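You operate a simulated robot arm through the tools that you are given. There is no shell and no other tool.

Carry out the task below with a simulated robot arm. There is one attempt and no reset: what you move stays moved.

JOB
Unbolt the cream box on the rails and draw the white board out.
Fine: set the blue switch to OUT for the push head and leave it so; bring the box back, open its lid and leave it open; the board rests on the railed plate. Where these are worked on the way, their far stop is far enough and under half their travel is too little: cream box on the rails.

Only the result counts: the job must be done as asked and must still hold three seconds after the hand-in. Knocking over, shifting, dropping, spilling or breaking anything else fails it. A push-on lid holds only when it is set on centred and level and pressed home; a screw cap is set on level and turned clockwise until tight.

ROBOT AND FRAMES
A 7-joint arm with a two-finger parallel gripper, fixed in place. Base frame: the origin is at the foot of the arm, x ahead of it, y to its left, z up. Units: mm, rad, N and s.
With the tool pointing down near the work surface it reaches from about 240 to 680 mm from the base axis. Its first joint turns from -1.152 to 1.152 rad. Payload 2.4 kg.
The tool frame sits at the grasp point between the pads (the TCP): z along the fingers, y along the line on which they close. The tips reach 30 mm beyond it. The gripper opens to 94 mm. The fingers are 28 mm wide and 10 mm thick; the gripper's body (50 by 96 mm) begins 55 mm behind the TCP.
Orientation is that of the tool frame in the base frame, as a unit quaternion [x, y, z, w]. With the fingers straight down and closing along the base's y, the tool's x points along the base's -x, its y along +y and its z along -z.

CONTROLS
- The arm moves only by the tool send_rows. Its argument "steps" is a list of rows, each a list of 3 entries, a list of its own where there are three numbers: the shift along the tool's x, y, z in units of 50 mm (1.0 is 50 mm), then the turn, a rotation vector about the tool's x, y, z in units of 6 degrees (1.0 is 6 degrees), then the opening, from 0 (shut) to 1 (fully open). In form: [[[x, y, z], [wx, wy, wz], fingers], ...]. A call has 1 to 20 rows; each row shifts and turns the commanded pose from where the row before left it, along the tool's axes as they then stand. A call with a number of a shift or a turn outside -1 to 1 is refused whole. A row lasts 0.2 s, in which the tool goes at most 50 mm and 0.15 rad; a call with a longer step from one row to the next is refused whole, and so is a gripper value outside its range. Where a pose cannot be reached the arm comes as near as it can. A force on the tool above 90 N (or 10 N above the force at the start of the call, whichever is more), or a blocked arm, ends the call early, and 0.2 s more pass. Each finger travels about 153 mm/s and halts on what it meets, pressing with about 41 N; the grip force reading is that of the motor and also rises with nothing between the fingers. The clock runs only during rows and for 0.2 s after the last one: add rows that do not move to give the fingers time. The reply holds the time, the measured pose of the TCP, the force on the tool along the base axes, the opening and the grip force, in the units named above and with some noise, with the torque about the TCP (base axes, N m) and any sound that the robot's microphone picked up, and new pictures: "pictures" is both (left out), scene, wrist or none.
- Cameras (640 x 400 px; columns grow to the right, rows downward): "scene" is fixed at [46.6, 477.6, 1454.5]; the picture's right is [-0.68, -0.73, 0.00], its down [-0.35, 0.32, -0.88] and it looks along [0.65, -0.60, -0.47] (base axes); focal length 335 px, centre (320, 200). "wrist" rides on the gripper at [76, 14, -103] in the tool frame; the picture's right is [-0.18, 0.98, 0.00], its down [-0.75, -0.14, -0.64] and it looks along [-0.63, -0.12, 0.77] (tool axes); focal length 243 px, centre (320, 200). There is no depth. A picture from a camera that has moved, and an enlarged one, comes with that camera's place and axes in the base frame and with its lens.
- zoom(camera, box): a new picture of the part [left, top, right, bottom] of that camera's present view, enlarged. No time passes.
- sign_off(): hands the job in; it is judged then, once.

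Nothing tells you positions but the pictures and the camera data. Unless the task says otherwise, let go and move clear before handing in.

The tools are called after "Call:" as a command line: name --argument value ..., lists and objects as JSON in quotes. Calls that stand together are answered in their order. send_rows: Moves the arm, as the interface text tells. Its arguments: {"type":"object","properties":{"steps":{"type":"array","items":{"type":"array"}},"pictures":{"type":"string","enum":["both","scene","wrist","none"]}},"required":["steps"]} The other tools are called the same way: zoom (camera, box) takes an enlarged picture of a part of a camera's view; sign_off () hands the job in.

At the start:

```text
t: 0.0
ee_pos: [322.0, 76.1, 1239.8]
tool_rot: [0.0, 1.0, -0.001, 0.001]
ft_force: [-0.8, 0.3, 0.0]
wrist_torque: [-0.01, -0.04, 0.0]
finger_gap: 93.7
grasp_force: 0.0
```

scene: 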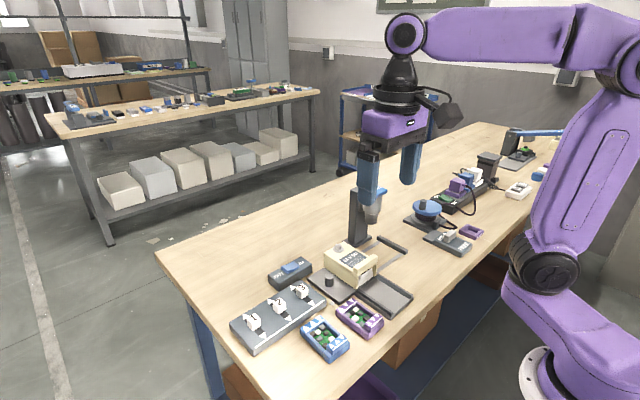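
wrist: 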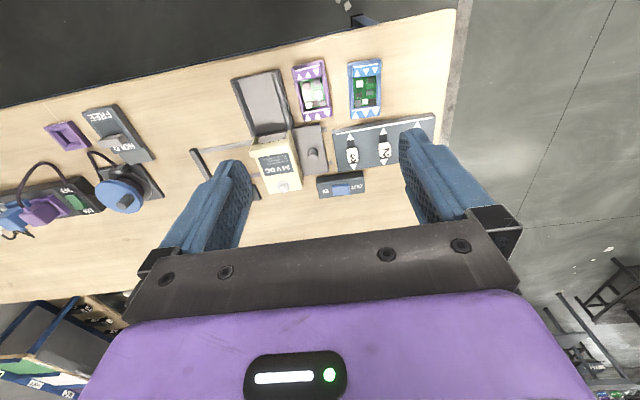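

I see a workbench with a cream box on rails, a switch block, a blue/purple tray and other items. I'll zoom in first to understand the layout.

Call:
zoom --camera "scene" --box '[220, 170, 420, 370]'

Call:
zoom --camera "wrist" --box '[180, 40, 460, 220]'

Call:
zoom --camera "scene" --box '[390, 120, 560, 260]'

Call:
zoom --camera "scene" --box '[310, 220, 420, 310]'

```text
2.00 times, centred on (320, 270) of scene
camera zoom: at [46.6, 477.6, 1454.5], right [-0.68, -0.73, 0.0], down [-0.35, 0.32, -0.88], along [0.65, -0.6, -0.47], focal length 670 px, centre (320, 60)
```

zoom: 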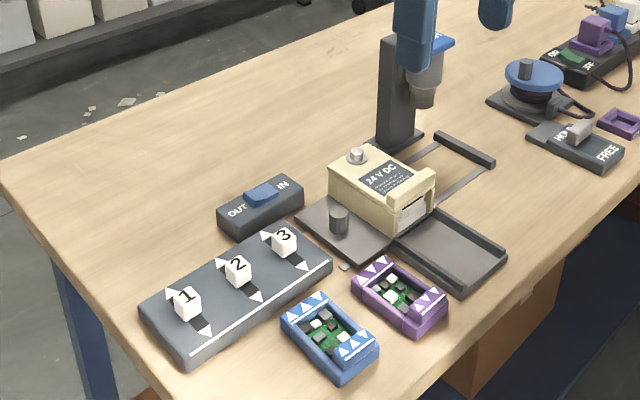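

```text
2.22 times, centred on (320, 130) of wrist
camera zoom: at [246.2, 90.3, 1343.0], right [0.18, 0.98, 0.0], down [0.75, -0.14, 0.64], along [0.63, -0.12, -0.77], focal length 539 px, centre (320, 356)
```

zoom: 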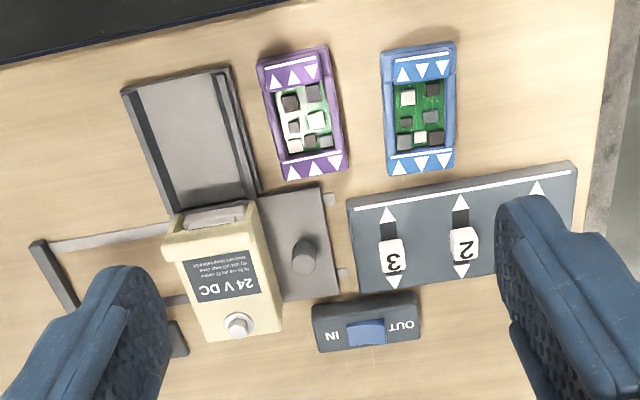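

```text
2.86 times, centred on (475, 190) of scene
camera zoom: at [46.6, 477.6, 1454.5], right [-0.68, -0.73, 0.0], down [-0.35, 0.32, -0.88], along [0.65, -0.6, -0.47], focal length 956 px, centre (-123, 229)
```

zoom: 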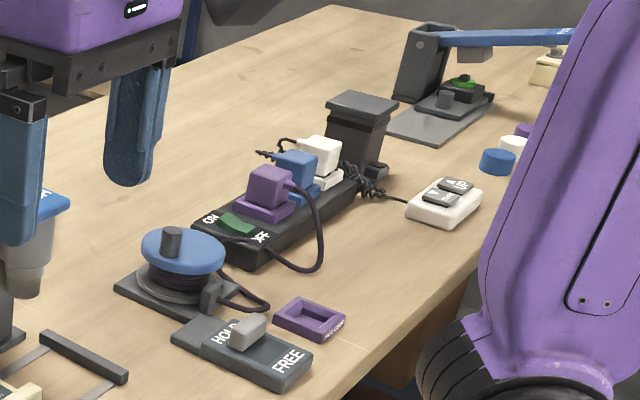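

```text
4.44 times, centred on (365, 265) of scene
camera zoom: at [46.6, 477.6, 1454.5], right [-0.68, -0.73, 0.0], down [-0.35, 0.32, -0.88], along [0.65, -0.6, -0.47], focal length 1488 px, centre (120, -89)
```

zoom: 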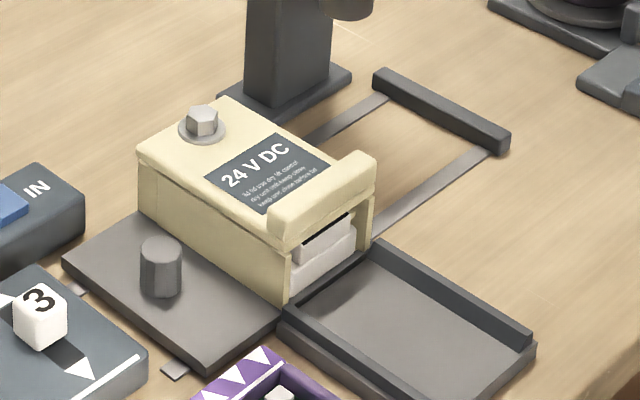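

The cream box rides on rails running roughly along y. A hex bolt is at about (541,-46,926), and a stop bar and the push head are further along in -y. I'll move closer for a better look.

Call:
send_rows --steps '[[[-0.2, -0.25, 0.5], [0, 0, 0], 1], [[-0.2, -0.25, 0.5], [0, 0, 0], 1], [[-0.2, -0.25, 0.5], [0, 0, 0], 1], [[-0.2, -0.25, 0.4], [0, 0, 0], 1], [[0, 0, 0], [0, 0, 0], 1]]'

```text
t: 1.2
ee_pos: [364.3, 28.5, 1144.0]
tool_rot: [0.001, 1.0, 0.0, 0.0]
ft_force: [-0.3, 0.4, 0.0]
wrist_torque: [-0.02, -0.01, -0.02]
finger_gap: 93.7
grasp_force: 0.1
camera wrist: at [286.7, 42.2, 1247.3], right [0.18, 0.98, 0.0], down [0.75, -0.14, 0.64], along [0.63, -0.12, -0.77], focal length 243 px, centre (320, 200)
```

scene: 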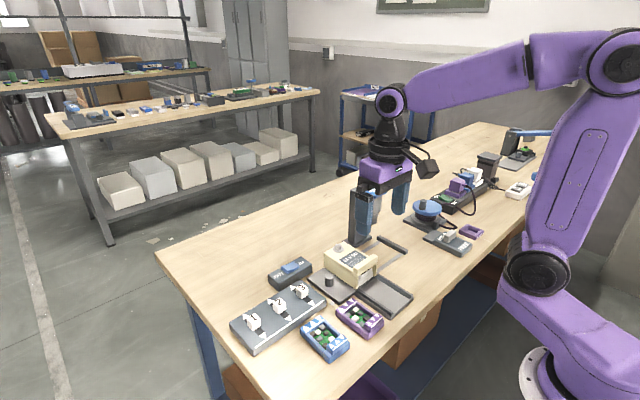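
wrist: 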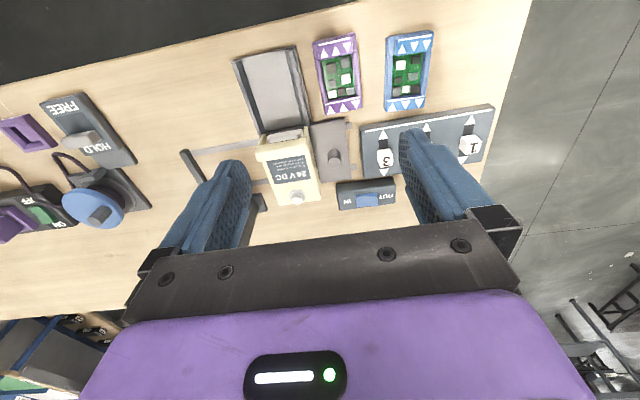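

The move tracked well. I'll zoom in on the box and the push head from here.

Call:
zoom --camera "wrist" --box '[170, 30, 370, 220]'

Call:
zoom --camera "scene" --box '[330, 160, 430, 260]'

Call:
zoom --camera "scene" --box '[220, 240, 340, 360]'

```text
2.11 times, centred on (270, 125) of wrist
camera zoom: at [286.7, 42.2, 1247.3], right [0.18, 0.98, 0.0], down [0.75, -0.14, 0.64], along [0.63, -0.12, -0.77], focal length 511 px, centre (425, 358)
```

zoom: 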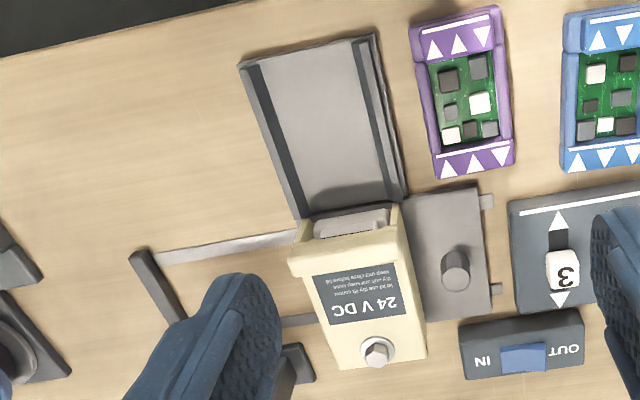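

```text
4.00 times, centred on (380, 210) of scene
camera zoom: at [46.6, 477.6, 1454.5], right [-0.68, -0.73, 0.0], down [-0.35, 0.32, -0.88], along [0.65, -0.6, -0.47], focal length 1339 px, centre (80, 160)
```

zoom: 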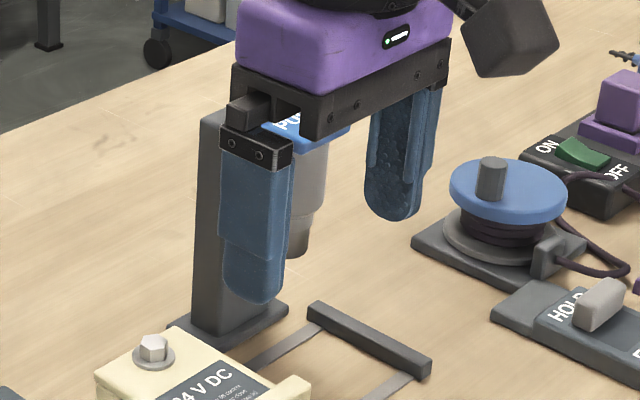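

```text
3.33 times, centred on (280, 300) of scene
camera zoom: at [46.6, 477.6, 1454.5], right [-0.68, -0.73, 0.0], down [-0.35, 0.32, -0.88], along [0.65, -0.6, -0.47], focal length 1116 px, centre (453, -133)
```

zoom: 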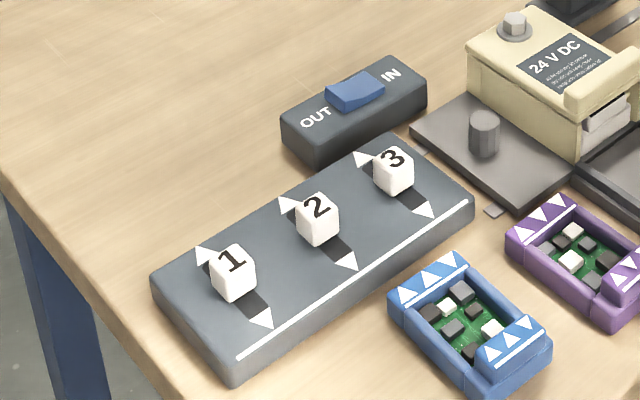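

I need to know whether the blue switch is a rocker or a slider, so I'll zoom in on it more tightly.

Call:
zoom --camera "scene" --box '[262, 250, 322, 295]'

Call:
zoom --camera "wrist" --box '[330, 165, 410, 220]'

Call:
zoom --camera "scene" --box '[318, 232, 384, 298]'

```text
8.89 times, centred on (292, 272) of scene
camera zoom: at [46.6, 477.6, 1454.5], right [-0.68, -0.73, 0.0], down [-0.35, 0.32, -0.88], along [0.65, -0.6, -0.47], focal length 2976 px, centre (569, -444)
```

zoom: 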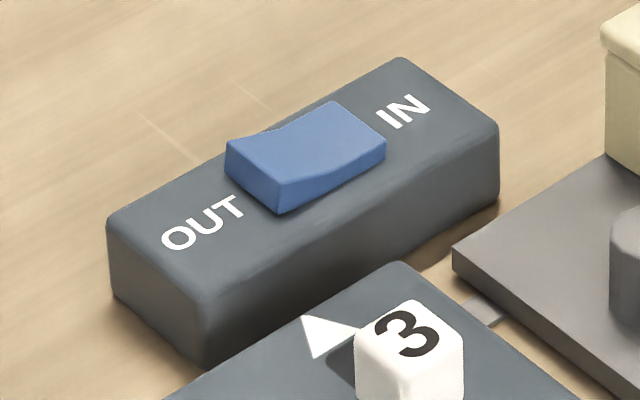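

```text
7.27 times, centred on (370, 192) of wrist
camera zoom: at [286.7, 42.2, 1247.3], right [0.18, 0.98, 0.0], down [0.75, -0.14, 0.64], along [0.63, -0.12, -0.77], focal length 1764 px, centre (-44, 254)
```

zoom: 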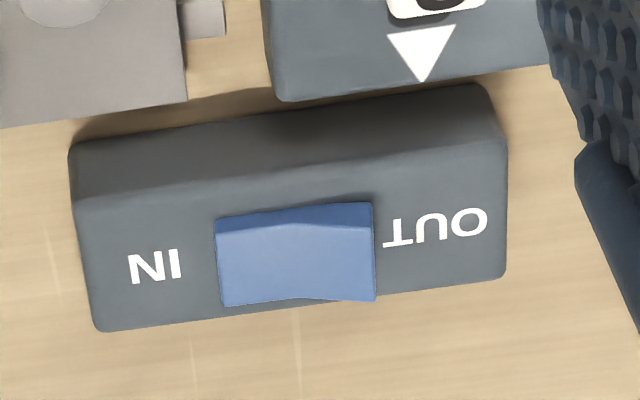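

```text
6.06 times, centred on (351, 265) of scene
camera zoom: at [46.6, 477.6, 1454.5], right [-0.68, -0.73, 0.0], down [-0.35, 0.32, -0.88], along [0.65, -0.6, -0.47], focal length 2029 px, centre (132, -194)
```

zoom: 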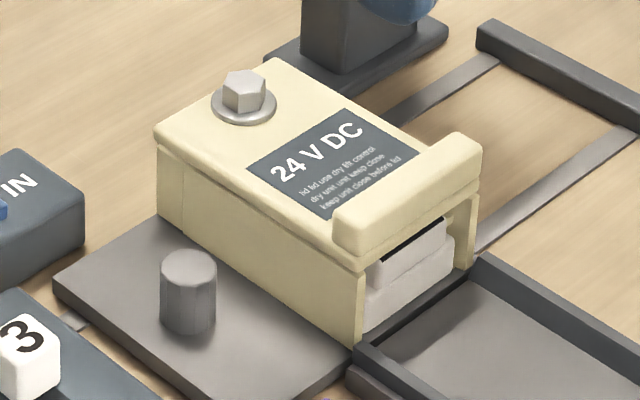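

The rocker's IN end is down and its OUT end (the +y side) is raised, so I'll press the +y end. I'll zoom further to get accurate positions.

Call:
zoom --camera "wrist" --box '[230, 110, 370, 215]'

Call:
zoom --camera "scene" --box '[300, 255, 360, 305]'

```text
3.81 times, centred on (300, 162) of wrist
camera zoom: at [286.7, 42.2, 1247.3], right [0.18, 0.98, 0.0], down [0.75, -0.14, 0.64], along [0.63, -0.12, -0.77], focal length 924 px, centre (396, 343)
```

zoom: 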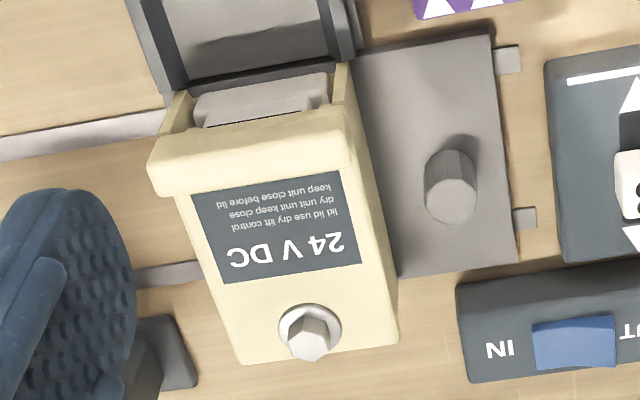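

```text
8.00 times, centred on (330, 280) of scene
camera zoom: at [46.6, 477.6, 1454.5], right [-0.68, -0.73, 0.0], down [-0.35, 0.32, -0.88], along [0.65, -0.6, -0.47], focal length 2678 px, centre (240, -440)
```

zoom: 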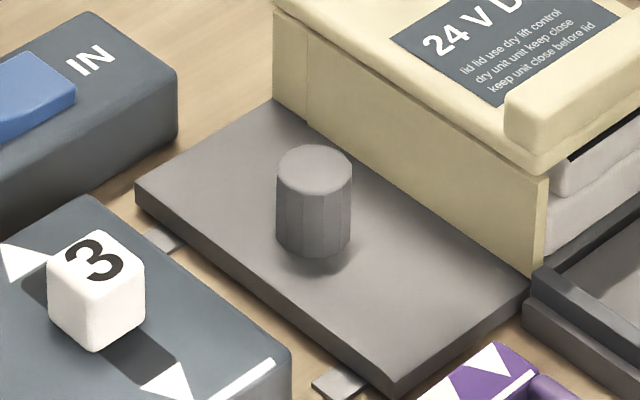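

The camera model now agrees between the two views:

| Feature | Position |
|---|---|
| Bolt top | (537,-41,936) |
| Carriage peg top | (499,27,899) |
| Raised OUT end of the rocker | (591,95,906) |

Next I'll close the fingers and move above the OUT end.

Call:
send_rows --steps '[[[-0.75, 0.21, 0.2], [0, 0, 0], 0], [[-0.75, 0.21, 0.2], [0, 0, 0], 0], [[-0.75, 0.21, 0.2], [0, 0, 0], 0], [[-0.75, 0.21, 0.2], [0, 0, 0], 0], [[-0.77, 0.21, 0.3], [0, 0, 0], 0], [[-0.77, 0.2, 0.4], [0, 0, 0], 0], [[0, 0, 0.5], [0, 0, 0], 0], [[0, 0, 0], [0, 0, 0], 0]]'

```text
t: 3.0
ee_pos: [588.9, 88.4, 1041.3]
tool_rot: [0.0, 1.0, 0.0, 0.0]
ft_force: [0.0, -0.2, -0.1]
wrist_torque: [0.0, 0.02, 0.04]
finger_gap: 0.0
grasp_force: 33.1
camera wrist: at [514.0, 102.9, 1144.9], right [0.18, 0.98, 0.0], down [0.75, -0.14, 0.64], along [0.63, -0.12, -0.77], focal length 243 px, centre (320, 200)
```

scene: 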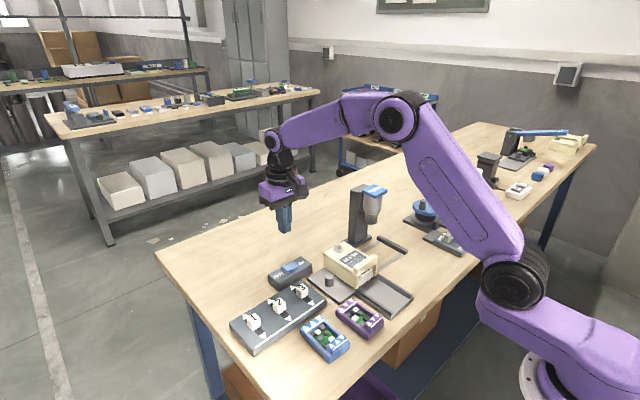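
wrist: 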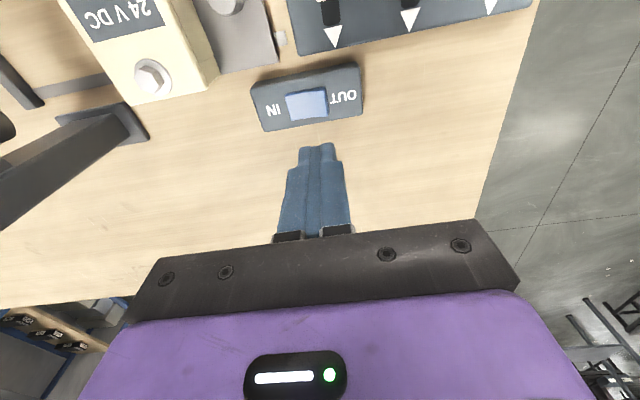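

The head is visible now that the arm is out of the way. I'll zoom on the switch to refine its position, and on the head.

Call:
zoom --camera "wrist" --box '[235, 50, 385, 145]'

Call:
zoom --camera "scene" --box '[330, 175, 420, 265]'

```text
4.21 times, centred on (310, 98) of wrist
camera zoom: at [514.0, 102.9, 1144.9], right [0.18, 0.98, 0.0], down [0.75, -0.14, 0.64], along [0.63, -0.12, -0.77], focal length 1022 px, centre (362, 632)
```

zoom: 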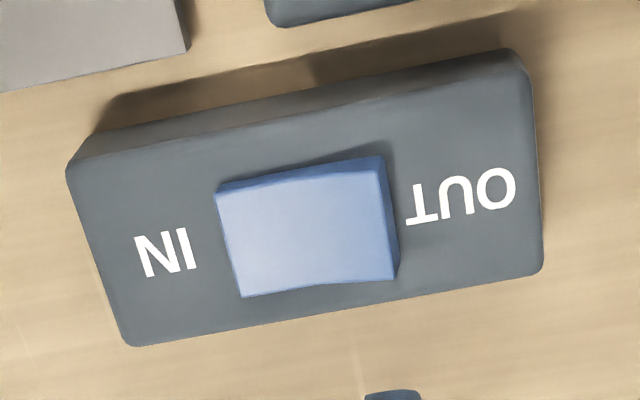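

```text
4.44 times, centred on (375, 220) of scene
camera zoom: at [46.6, 477.6, 1454.5], right [-0.68, -0.73, 0.0], down [-0.35, 0.32, -0.88], along [0.65, -0.6, -0.47], focal length 1488 px, centre (76, 111)
```

zoom: 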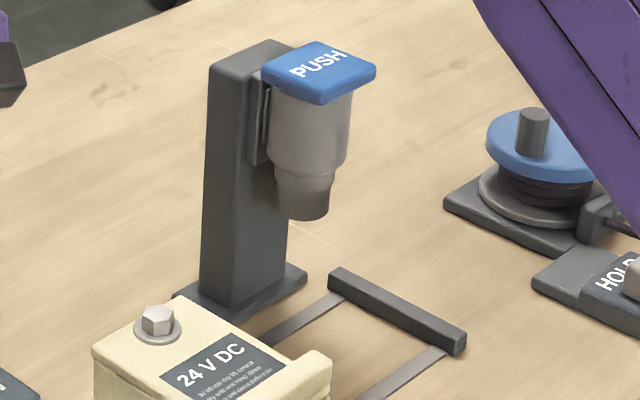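

The wrist view confirms the OUT end at (591.5,94.5,906). I'll descend to just above it, then press slowly.

Call:
send_rows --steps '[[[-0.05, 0.02, 0.5], [0, 0, 0], 0], [[0, 0, 0.5], [0, 0, 0], 0], [[0, 0, 0.5], [0, 0, 0], 0], [[0, 0, 0.4], [0, 0, 0], 0], [[0, 0, 0], [0, 0, 0], 0], [[0, 0, 0], [0, 0, 0], 0]]' --pictures "wrist"

```text
t: 4.4
ee_pos: [593.9, 89.9, 948.4]
tool_rot: [0.0, 1.0, 0.0, 0.0]
ft_force: [0.3, -0.3, 1.0]
wrist_torque: [0.04, 0.01, 0.01]
finger_gap: 0.0
grasp_force: 32.8
camera wrist: at [516.8, 104.5, 1052.0], right [0.18, 0.98, 0.0], down [0.75, -0.14, 0.64], along [0.63, -0.12, -0.77], focal length 243 px, centre (320, 200)
```

wrist: 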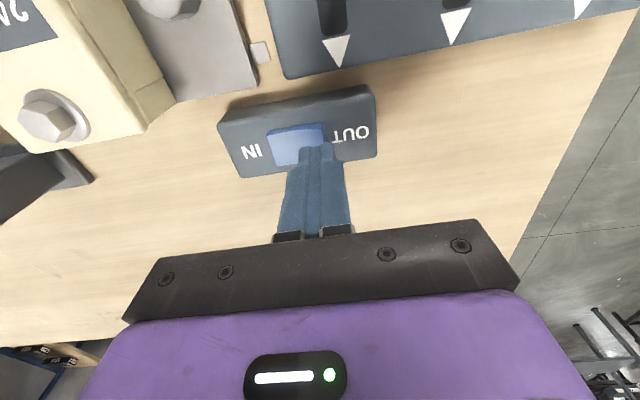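

The tip is about 14 mm above the rocker. I'll press slowly and let the force limit protect the switch.

Call:
send_rows --steps '[[[0, 0, 0.1], [0, 0, 0], 0], [[0, 0, 0.1], [0, 0, 0], 0], [[0, 0, 0.05], [0, 0, 0], 0], [[0, 0, 0.05], [0, 0, 0], 0], [[0, 0, 0.05], [0, 0, 0], 0], [[0, 0, 0.04], [0, 0, 0], 0], [[0, 0, 0.03], [0, 0, 0], 0]]' --pictures "wrist"

```text
t: 6.0
ee_pos: [592.1, 89.0, 927.9]
tool_rot: [-0.001, 1.0, 0.0, 0.0]
ft_force: [-2.6, 0.1, 4.1]
wrist_torque: [-0.04, 0.02, -0.01]
finger_gap: 0.0
grasp_force: 33.4
heard: click
camera wrist: at [515.7, 104.1, 1031.9], right [0.18, 0.98, 0.0], down [0.75, -0.14, 0.64], along [0.63, -0.12, -0.77], focal length 243 px, centre (320, 200)
```

wrist: 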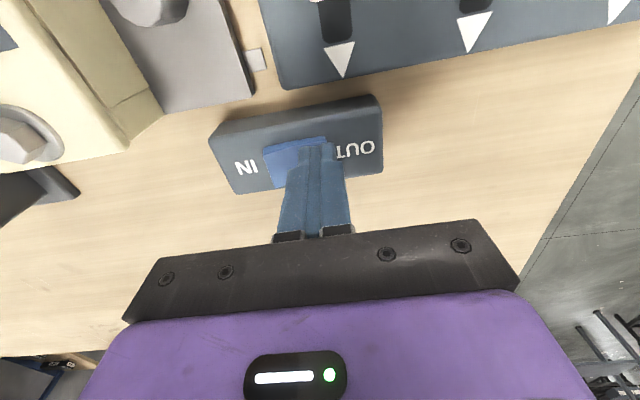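

A click was heard, so the switch has flipped. I'll lift off and check the rocker.

Call:
send_rows --steps '[[[0, 0, -0.2], [0, 0, 0], 0], [[0, 0, -0.5], [0, 0, 0], 0], [[0, 0, -0.8], [0, 0, 0], 0], [[0, 0, -0.8], [0, 0, 0], 0], [[0, 0, -0.5], [0, 0, 0], 0], [[0, 0, 0], [0, 0, 0], 0]]' --pictures "none"

Call:
zoom --camera "scene" --box '[262, 250, 322, 295]'

Call:
zoom --camera "wrist" --box '[235, 50, 385, 145]'

```text
t: 7.4
ee_pos: [591.3, 89.8, 1067.3]
tool_rot: [0.0, 1.0, 0.001, 0.0]
ft_force: [-0.2, -0.4, 0.1]
wrist_torque: [0.03, 0.0, 0.03]
finger_gap: 0.0
grasp_force: 33.2
```

```text
8.89 times, centred on (292, 272) of scene
camera zoom: at [46.6, 477.6, 1454.5], right [-0.68, -0.73, 0.0], down [-0.35, 0.32, -0.88], along [0.65, -0.6, -0.47], focal length 2976 px, centre (569, -444)
```

zoom: 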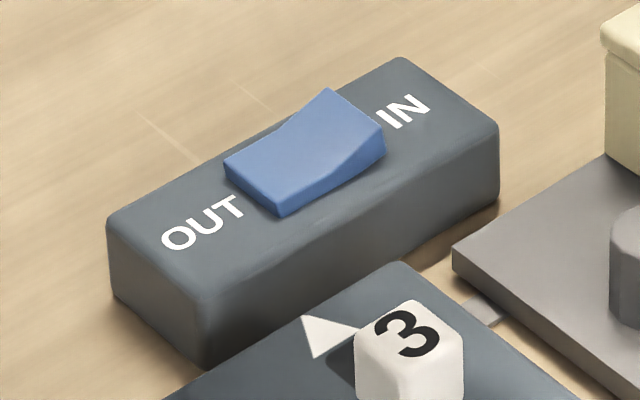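

```text
4.21 times, centred on (310, 98) of wrist
camera zoom: at [515.5, 104.9, 1171.1], right [0.18, 0.98, 0.0], down [0.75, -0.14, 0.64], along [0.63, -0.12, -0.77], focal length 1022 px, centre (362, 632)
```

zoom: 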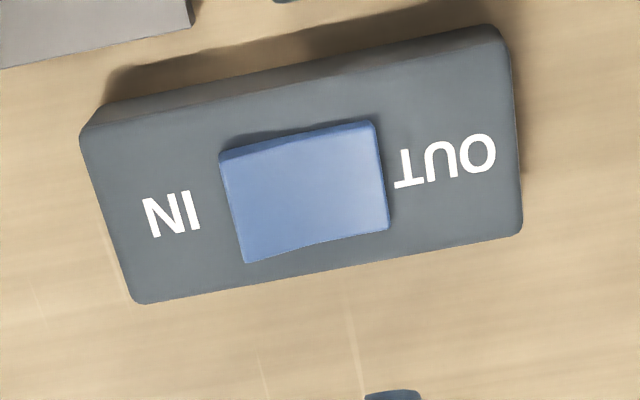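

The switch is now at OUT. Before moving the carriage I'll measure the wrist's bulk above the fingers, so I can judge clearance to the push head at about (537,-174), top about z 1050.

Call:
zoom --camera "scene" --box '[230, 110, 350, 230]'

Call:
zoom --camera "scene" --box '[320, 170, 420, 320]'

```text
3.33 times, centred on (290, 170) of scene
camera zoom: at [46.6, 477.6, 1454.5], right [-0.68, -0.73, 0.0], down [-0.35, 0.32, -0.88], along [0.65, -0.6, -0.47], focal length 1116 px, centre (420, 300)
```

zoom: 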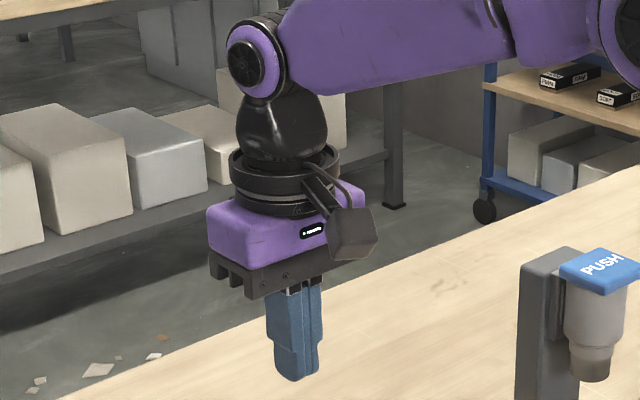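

```text
2.67 times, centred on (370, 245) of scene
camera zoom: at [46.6, 477.6, 1454.5], right [-0.68, -0.73, 0.0], down [-0.35, 0.32, -0.88], along [0.65, -0.6, -0.47], focal length 893 px, centre (187, 80)
```

zoom: 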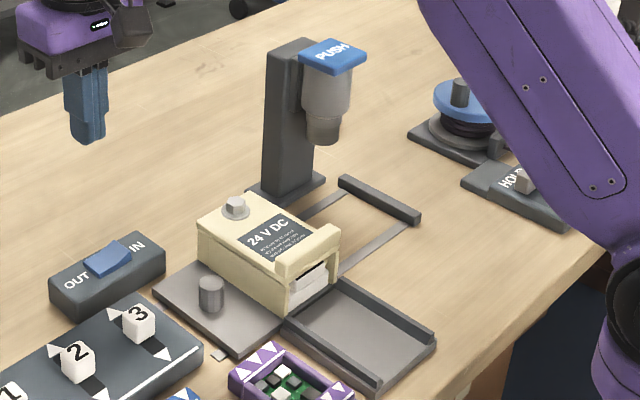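

Clearance looks adequate. I'll turn the tool 90° about its axis so the fingers close along x and the camera sits on the +y side, ready to grip the peg.

Call:
send_rows --steps '[[[0, 0, 0], [0, 0, 1], 0], [[0, 0, 0], [0, 0, 1], 0], [[0, 0, 0], [0, 0, 1], 0], [[0, 0, 0], [0, 0, 1], 0], [[0, 0, 0], [0, 0, 1], 0], [[0, 0, 0], [0, 0, 1], 0.3], [[0, 0, 0], [0, 0, 1], 0.53], [[0, 0, 0], [0, 0, 1], 0.53], [[0, 0, 0], [0, 0, 1], 0.53], [[0, 0, 0], [0, 0, 1], 0.53], [[0, 0, 0], [0, 0, 1], 0.53], [[0, 0, 0], [0, 0, 1], 0.53], [[0, 0, 0], [0, 0, 1], 0.53], [[0, 0, 0], [0, 0, 1], 0.53], [[0, 0, 0], [0, 0, 1], 0.53], [[0, 0, 0], [0, 0, 0], 0.53]]'

```text
t: 10.8
ee_pos: [591.2, 89.7, 1069.2]
tool_rot: [0.708, 0.707, 0.0, 0.0]
ft_force: [0.1, 1.5, -0.4]
wrist_torque: [-0.01, 0.0, -0.01]
finger_gap: 49.7
grasp_force: 0.1
camera wrist: at [605.8, 166.2, 1172.4], right [0.98, -0.19, 0.0], down [-0.14, -0.75, 0.64], along [-0.12, -0.63, -0.77], focal length 243 px, centre (320, 200)
```

scene: 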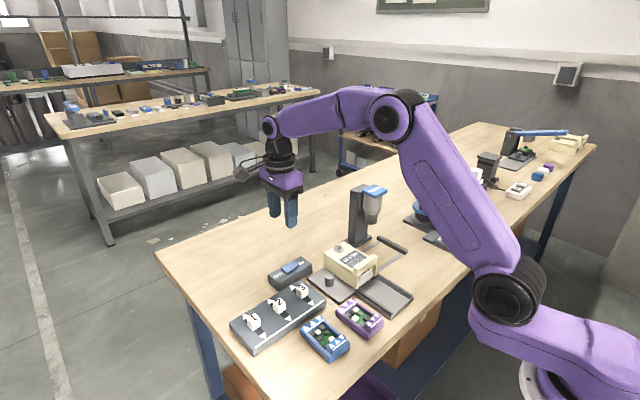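
wrist: 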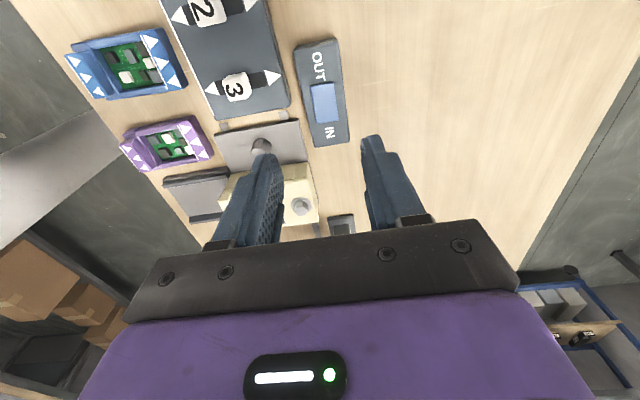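

The rotation worked. I'll move above the peg.

Call:
send_rows --steps '[[[-0.283, -0.463, 0.2], [0, 0, 0], 0.53], [[-0.283, -0.463, 0.3], [0, 0, 0], 0.53], [[-0.283, -0.463, 0.4], [0, 0, 0], 0.53], [[-0.283, -0.463, 0.476], [0, 0, 0], 0.53], [[0, 0, 0.5], [0, 0, 0], 0.53], [[0, 0, 0.5], [0, 0, 0], 0.53], [[0, 0, 0], [0, 0, 0], 0.53], [[0, 0, 0], [0, 0, 0], 0.53]]'

```text
t: 12.6
ee_pos: [501.0, 34.3, 951.1]
tool_rot: [0.708, 0.707, 0.0, 0.001]
ft_force: [0.5, -0.1, 0.4]
wrist_torque: [0.03, 0.02, -0.03]
finger_gap: 49.8
grasp_force: 0.1
camera wrist: at [515.3, 110.0, 1054.0], right [0.98, -0.18, 0.0], down [-0.14, -0.75, 0.64], along [-0.12, -0.63, -0.77], focal length 243 px, centre (320, 200)
```

scene: 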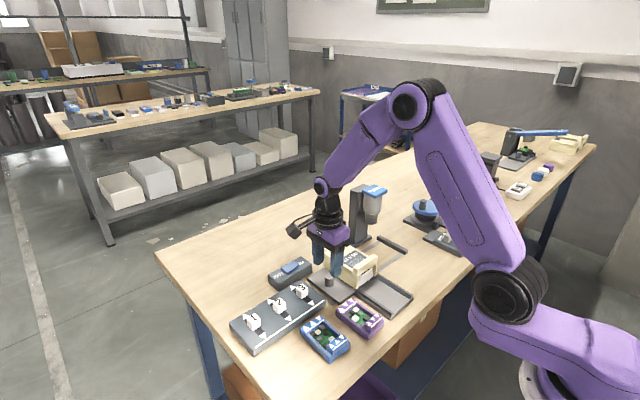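
wrist: 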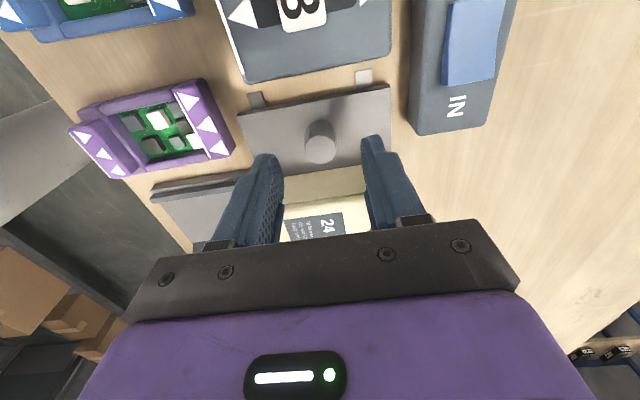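

The peg is centred between the fingers at (501,27.5). I'll descend and grip it.

Call:
send_rows --steps '[[[0, 0.02, 0.3], [0, 0, 0], 0.53], [[0, 0, 0.3], [0, 0, 0], 0.53], [[0, 0, 0.2], [0, 0, 0], 0.53], [[0, 0, 0], [0, 0, 0], 0.53], [[0, 0, 0], [0, 0, 0], 0.3], [[0, 0, 0], [0, 0, 0], 0.15], [[0, 0, 0], [0, 0, 0], 0.15], [[0, 0, 0], [0, 0, 0], 0.15]]'

```text
t: 14.4
ee_pos: [500.7, 32.7, 909.2]
tool_rot: [0.707, 0.707, -0.002, -0.001]
ft_force: [-17.1, 0.0, 3.6]
wrist_torque: [-0.1, -0.11, -0.1]
finger_gap: 23.5
grasp_force: 44.7
camera wrist: at [514.9, 109.8, 1012.7], right [0.98, -0.18, 0.0], down [-0.14, -0.75, 0.64], along [-0.12, -0.63, -0.77], focal length 243 px, centre (320, 200)
```

scene: 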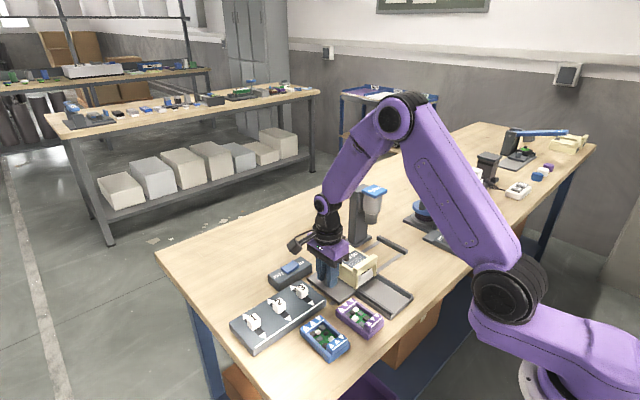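
wrist: 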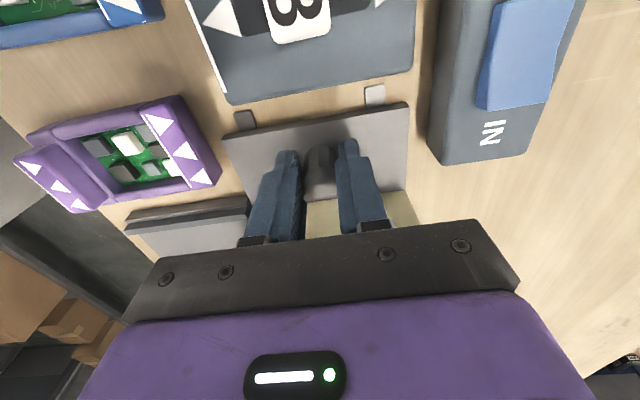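

The peg is gripped (gap 23.5 mm). I'll slide the carriage toward -y, about 100 mm first.

Call:
send_rows --steps '[[[-0.05, -0.02, 0], [0, 0, 0], 0.15], [[-0.15, 0, 0], [0, 0, 0], 0.15], [[-0.2, 0, 0], [0, 0, 0], 0.15], [[-0.2, 0, 0], [0, 0, 0], 0.15], [[-0.2, 0, 0], [0, 0, 0], 0.15], [[-0.2, 0, 0], [0, 0, 0], 0.15], [[-0.2, 0, 0], [0, 0, 0], 0.15], [[-0.2, 0, 0], [0, 0, 0], 0.15], [[-0.2, 0, 0], [0, 0, 0], 0.15], [[-0.2, 0, 0], [0, 0, 0], 0.15], [[-0.2, 0, 0], [0, 0, 0], 0.15]]'

```text
t: 16.8
ee_pos: [499.3, -65.8, 910.7]
tool_rot: [0.707, 0.707, 0.001, 0.002]
ft_force: [21.7, -1.0, -16.1]
wrist_torque: [0.57, 0.11, 0.19]
finger_gap: 23.6
grasp_force: 44.9
camera wrist: at [513.7, 10.0, 1012.8], right [0.98, -0.18, 0.0], down [-0.14, -0.75, 0.64], along [-0.11, -0.63, -0.77], focal length 243 px, centre (320, 200)
```

scene: 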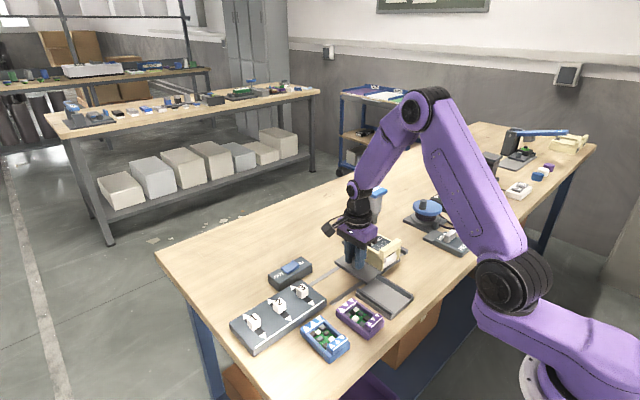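
wrist: 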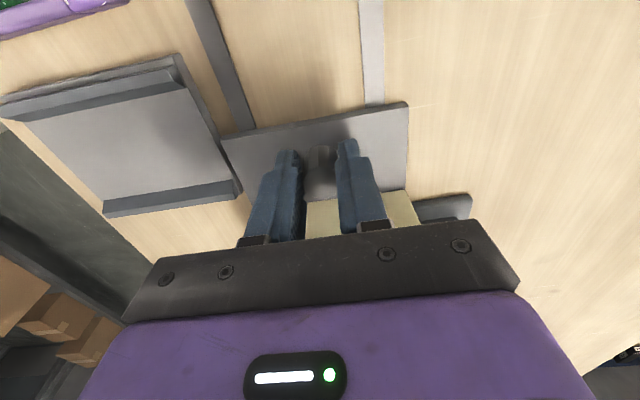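

The box has moved about 98 mm. I'll continue slowly to the far stop.

Call:
send_rows --steps '[[[-0.1, 0.01, 0.005], [0, 0, 0], 0.15], [[-0.1, 0, 0], [0, 0, 0], 0.15], [[-0.1, 0, 0], [0, 0, 0], 0.15], [[-0.1, 0, 0], [0, 0, 0], 0.15], [[-0.1, 0, 0], [0, 0, 0], 0.15], [[-0.05, 0, 0], [0, 0, 0], 0.15], [[-0.05, 0, 0], [0, 0, 0], 0.15], [[-0.05, 0, 0], [0, 0, 0], 0.15]]'

```text
t: 18.6
ee_pos: [499.4, -95.7, 909.1]
tool_rot: [0.706, 0.708, -0.001, 0.0]
ft_force: [11.3, 9.6, -2.6]
wrist_torque: [-0.29, 0.16, -0.06]
finger_gap: 23.7
grasp_force: 44.7
camera wrist: at [514.0, -20.3, 1013.0], right [0.98, -0.18, 0.0], down [-0.14, -0.75, 0.64], along [-0.12, -0.63, -0.77], focal length 243 px, centre (320, 200)
```

scene: 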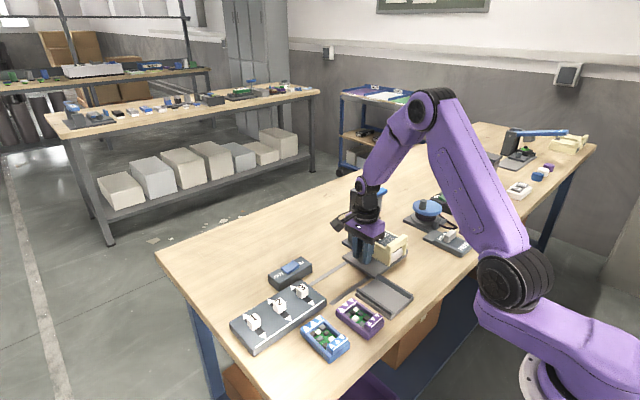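
wrist: 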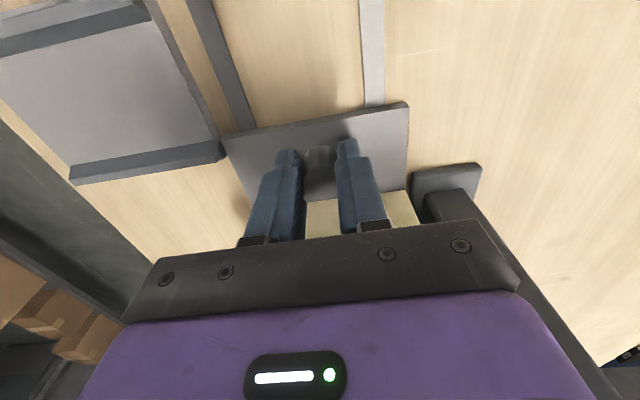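

The force along y is rising slightly, which may be the stop. I'll push a bit more to confirm.

Call:
send_rows --steps '[[[-0.03, 0, 0], [0, 0, 0], 0.15], [[-0.03, 0, 0], [0, 0, 0], 0.15], [[0, 0, 0], [0, 0, 0], 0.15]]' --pictures "none"

Call:
zoom --camera "scene" --box '[320, 170, 440, 290]'

```text
t: 19.4
ee_pos: [500.2, -96.5, 911.3]
tool_rot: [0.705, 0.709, -0.001, -0.002]
ft_force: [11.8, 28.6, -14.3]
wrist_torque: [1.09, -0.75, 0.15]
finger_gap: 23.4
grasp_force: 45.3
```

```text
3.33 times, centred on (380, 230) of scene
camera zoom: at [47.1, 478.3, 1454.2], right [-0.68, -0.73, 0.0], down [-0.35, 0.32, -0.88], along [0.65, -0.6, -0.47], focal length 1116 px, centre (120, 100)
```

zoom: 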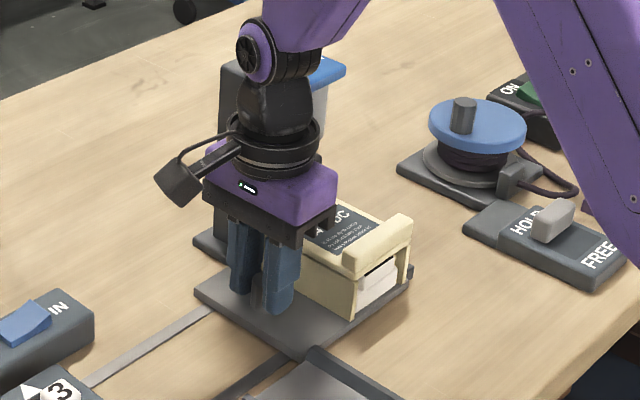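

The carriage is against the stop: it moved 129 mm and no longer advances at 28 N. I'll relax the push, release, lift straight up and look at the head.

Call:
send_rows --steps '[[[0.05, -0.005, 0], [0, 0, 0], 0.15], [[0.04, 0, 0], [0, 0, 0], 0.15], [[0, 0, 0], [0, 0, 0], 0.3], [[0, 0, 0], [0, 0, 0], 0.5], [[0, 0, 0], [0, 0, 0], 0.5], [[0, 0, -0.3], [0, 0, 0], 0.5], [[0, 0, -0.6], [0, 0, 0], 0.5], [[0, 0, -0.8], [0, 0, 0], 0.5], [[0, 0, -0.8], [0, 0, 0], 0.3], [[0, 0, -0.8], [0, 0, 0], 0], [[0, 0, -0.8], [0, 0, 0], 0], [[0, 0, 0], [0, 0, 0], 0]]'

Call:
zoom --camera "scene" --box '[320, 170, 440, 290]'

```text
t: 22.0
ee_pos: [503.2, -96.3, 1116.4]
tool_rot: [0.707, 0.707, 0.001, 0.0]
ft_force: [-0.3, -0.4, 0.1]
wrist_torque: [-0.03, 0.01, -0.01]
finger_gap: 0.0
grasp_force: 33.1
camera wrist: at [517.7, -20.3, 1220.0], right [0.98, -0.18, 0.0], down [-0.14, -0.75, 0.64], along [-0.12, -0.63, -0.77], focal length 243 px, centre (320, 200)
```

scene: 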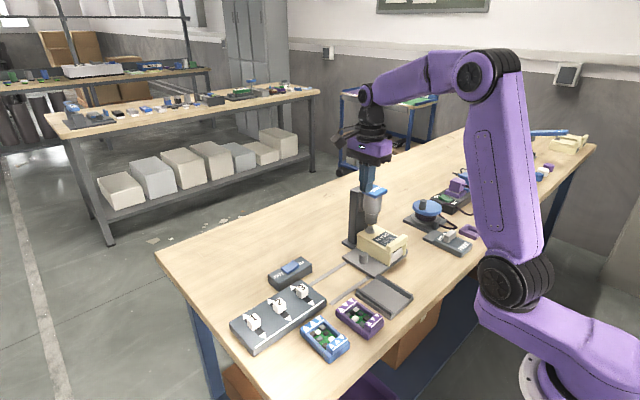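
wrist: 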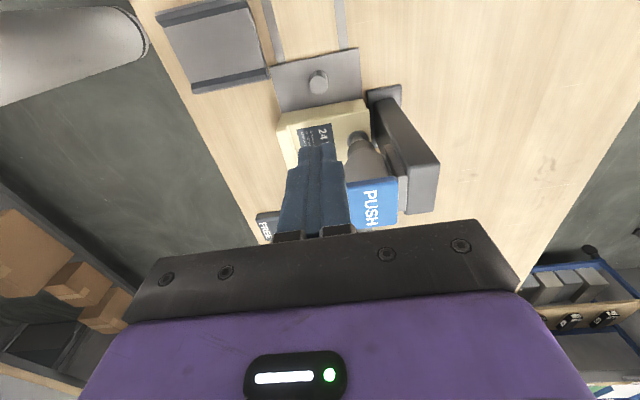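

```text
3.33 times, centred on (380, 230) of scene
camera zoom: at [46.6, 477.6, 1454.5], right [-0.68, -0.73, 0.0], down [-0.35, 0.32, -0.88], along [0.65, -0.6, -0.47], focal length 1116 px, centre (120, 100)
```

zoom: 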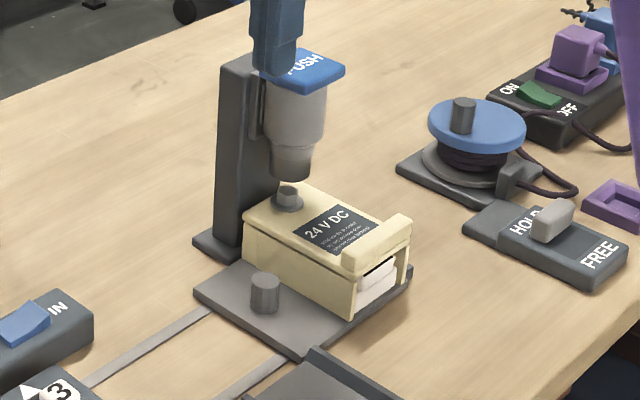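

The bolt sits right under the nozzle. The PUSH plate centre is about (538,-173,1050). I'll move above it with closed fingers and press down.

Call:
send_rows --steps '[[[-0.5, 0.25, 0], [0, 0, 0], 0], [[-0.5, 0.25, 0], [0, 0, 0], 0], [[-0.5, 0.25, 0], [0, 0, 0], 0], [[0, 0, 0.2], [0, 0, 0], 0], [[0, 0, 0], [0, 0, 0], 0], [[0, 0, 0], [0, 0, 0], 0]]'

Call:
zoom --camera "scene" --box '[320, 170, 440, 290]'

```text
t: 23.4
ee_pos: [536.0, -172.0, 1105.8]
tool_rot: [0.707, 0.707, 0.0, 0.0]
ft_force: [0.3, 0.4, -0.4]
wrist_torque: [-0.01, 0.02, -0.01]
finger_gap: 0.2
grasp_force: 33.3
camera wrist: at [551.2, -96.4, 1207.8], right [0.98, -0.18, 0.0], down [-0.14, -0.75, 0.64], along [-0.12, -0.63, -0.77], focal length 243 px, centre (320, 200)
```

scene: 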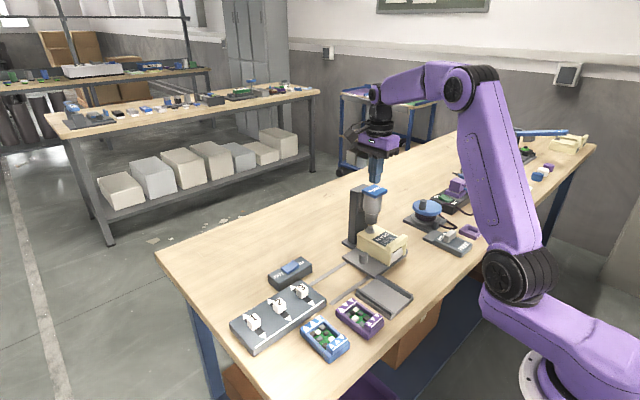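
wrist: 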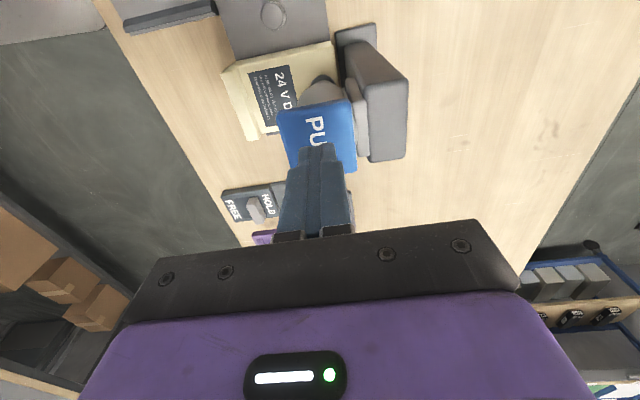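

```text
3.33 times, centred on (380, 230) of scene
camera zoom: at [46.6, 477.6, 1454.5], right [-0.68, -0.73, 0.0], down [-0.35, 0.32, -0.88], along [0.65, -0.6, -0.47], focal length 1116 px, centre (120, 100)
```

zoom: 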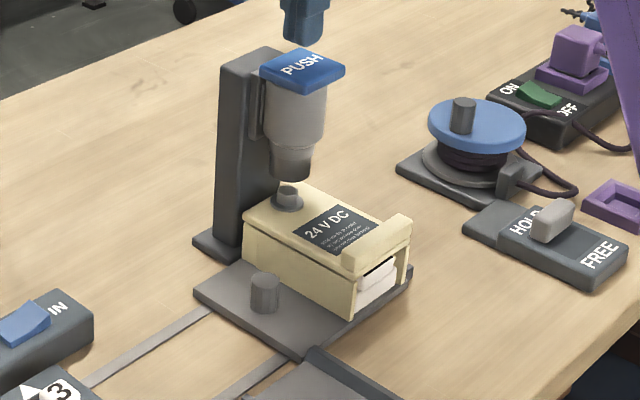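

The alignment looks good. I'll press the head down slowly.

Call:
send_rows --steps '[[[0, -0.0, 0.2], [0, 0, 0], 0], [[0, 0, 0.1], [0, 0, 0], 0], [[0, 0, 0.1], [0, 0, 0], 0], [[0, 0, 0.1], [0, 0, 0], 0], [[0, 0, 0.1], [0, 0, 0], 0], [[0, 0, 0.1], [0, 0, 0], 0], [[0, 0, 0], [0, 0, 0], 0]]'

Call:
zoom --camera "scene" --box '[320, 170, 440, 290]'

```text
t: 25.0
ee_pos: [536.9, -172.2, 1071.7]
tool_rot: [0.707, 0.707, 0.0, 0.001]
ft_force: [1.0, -1.8, 2.5]
wrist_torque: [-0.03, -0.03, 0.0]
finger_gap: 0.1
grasp_force: 33.3
camera wrist: at [551.3, -95.3, 1173.5], right [0.98, -0.18, 0.0], down [-0.14, -0.75, 0.64], along [-0.12, -0.63, -0.77], focal length 243 px, centre (320, 200)
```

scene: 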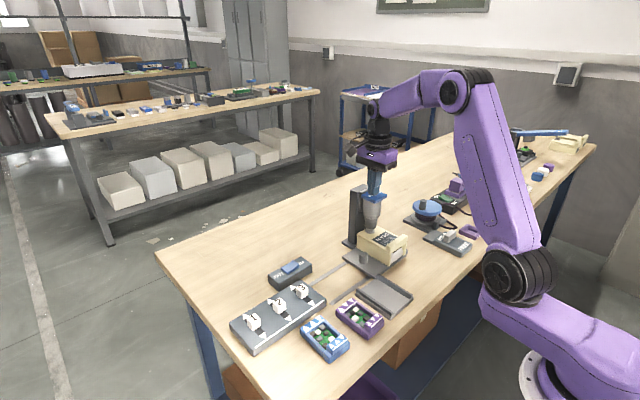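
wrist: 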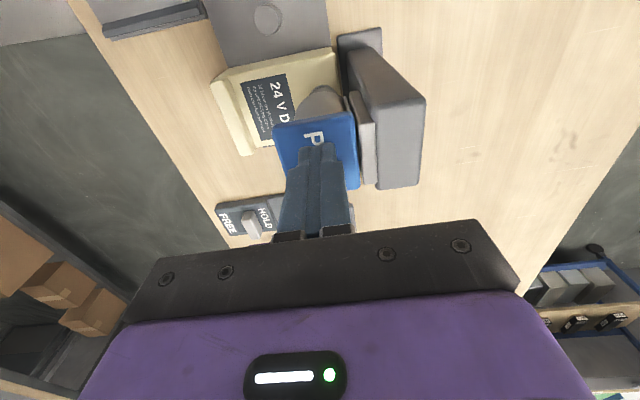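

```text
3.33 times, centred on (380, 230) of scene
camera zoom: at [46.6, 477.6, 1454.5], right [-0.68, -0.73, 0.0], down [-0.35, 0.32, -0.88], along [0.65, -0.6, -0.47], focal length 1116 px, centre (120, 100)
```

zoom: 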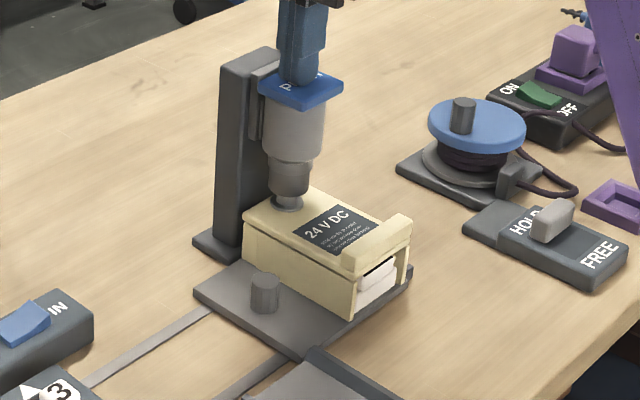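

The head is coming down smoothly and the nozzle is over the bolt. I'll keep pressing.

Call:
send_rows --steps '[[[0, 0, 0.1], [0, 0, 0], 0], [[0, 0, 0.1], [0, 0, 0], 0], [[0, 0, 0.06], [0, 0, 0], 0], [[0, 0, 0.06], [0, 0, 0], 0], [[0, 0, 0], [0, 0, 0], 0]]' --pictures "none"

Call:
zoom --camera "scene" --box '[320, 170, 440, 290]'

```text
t: 26.2
ee_pos: [536.6, -171.8, 1062.5]
tool_rot: [0.707, 0.707, 0.002, 0.003]
ft_force: [-22.1, 15.6, 74.9]
wrist_torque: [1.06, 0.82, -0.03]
finger_gap: 0.0
grasp_force: 32.7
```

```text
3.33 times, centred on (380, 230) of scene
camera zoom: at [44.6, 478.5, 1454.2], right [-0.68, -0.73, 0.0], down [-0.35, 0.32, -0.88], along [0.65, -0.6, -0.47], focal length 1116 px, centre (120, 100)
```

zoom: 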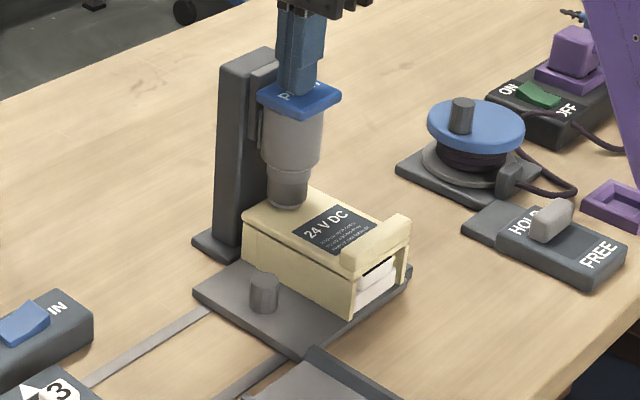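

It's now bottoming at 75 N. I'll hold here for a moment and listen.

Call:
send_rows --steps '[[[0, 0, -0.02], [0, 0, 0], 0], [[0, 0, 0], [0, 0, 0], 0], [[0, 0, 0], [0, 0, 0], 0], [[0, 0, 0], [0, 0, 0], 0], [[0, 0, 0], [0, 0, 0], 0]]'

Call:
zoom --camera "scene" --box '[340, 180, 410, 250]'

Call:
zoom --camera "wrist" --box '[200, 20, 440, 200]'

```text
t: 26.8
ee_pos: [536.7, -170.7, 1065.3]
tool_rot: [0.706, 0.708, 0.003, 0.005]
ft_force: [-13.7, 4.6, 24.7]
wrist_torque: [0.46, 0.53, 0.17]
finger_gap: 0.0
grasp_force: 32.5
stopped in row 2: the force on the tool passed its limit at 91 N (the readings are from after the stop); the commanded pose is now the measured one
camera wrist: at [550.3, -95.1, 1168.2], right [0.98, -0.18, 0.01], down [-0.15, -0.75, 0.64], along [-0.11, -0.63, -0.77], focal length 243 px, centre (320, 200)
```

scene: 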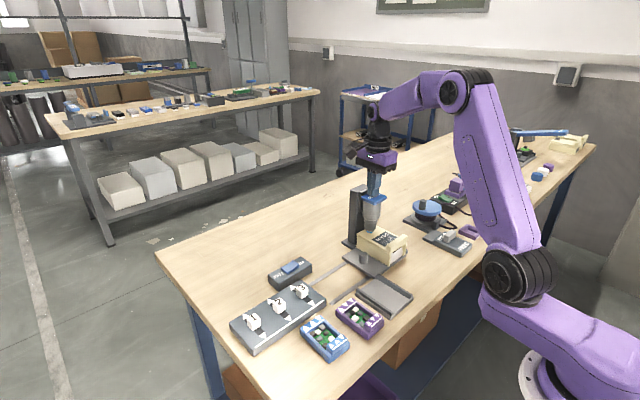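
wrist: 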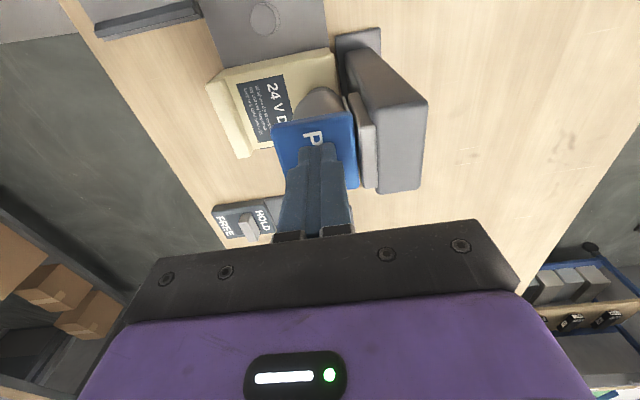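

```text
5.71 times, centred on (375, 215) of scene
camera zoom: at [45.8, 477.9, 1454.4], right [-0.68, -0.73, 0.0], down [-0.35, 0.32, -0.88], along [0.65, -0.6, -0.47], focal length 1913 px, centre (6, 114)
```

zoom: 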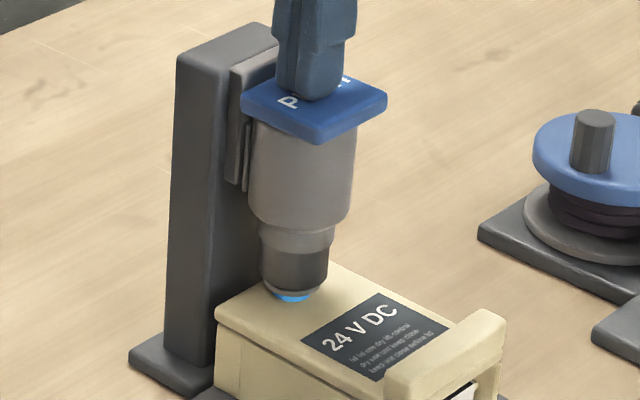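

```text
2.22 times, centred on (320, 110) of wrist
camera zoom: at [550.3, -95.1, 1168.2], right [0.98, -0.18, 0.01], down [-0.15, -0.75, 0.64], along [-0.11, -0.63, -0.77], focal length 539 px, centre (320, 400)
```

zoom: 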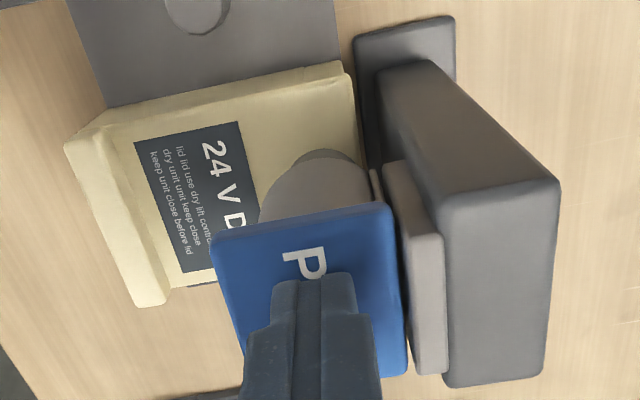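

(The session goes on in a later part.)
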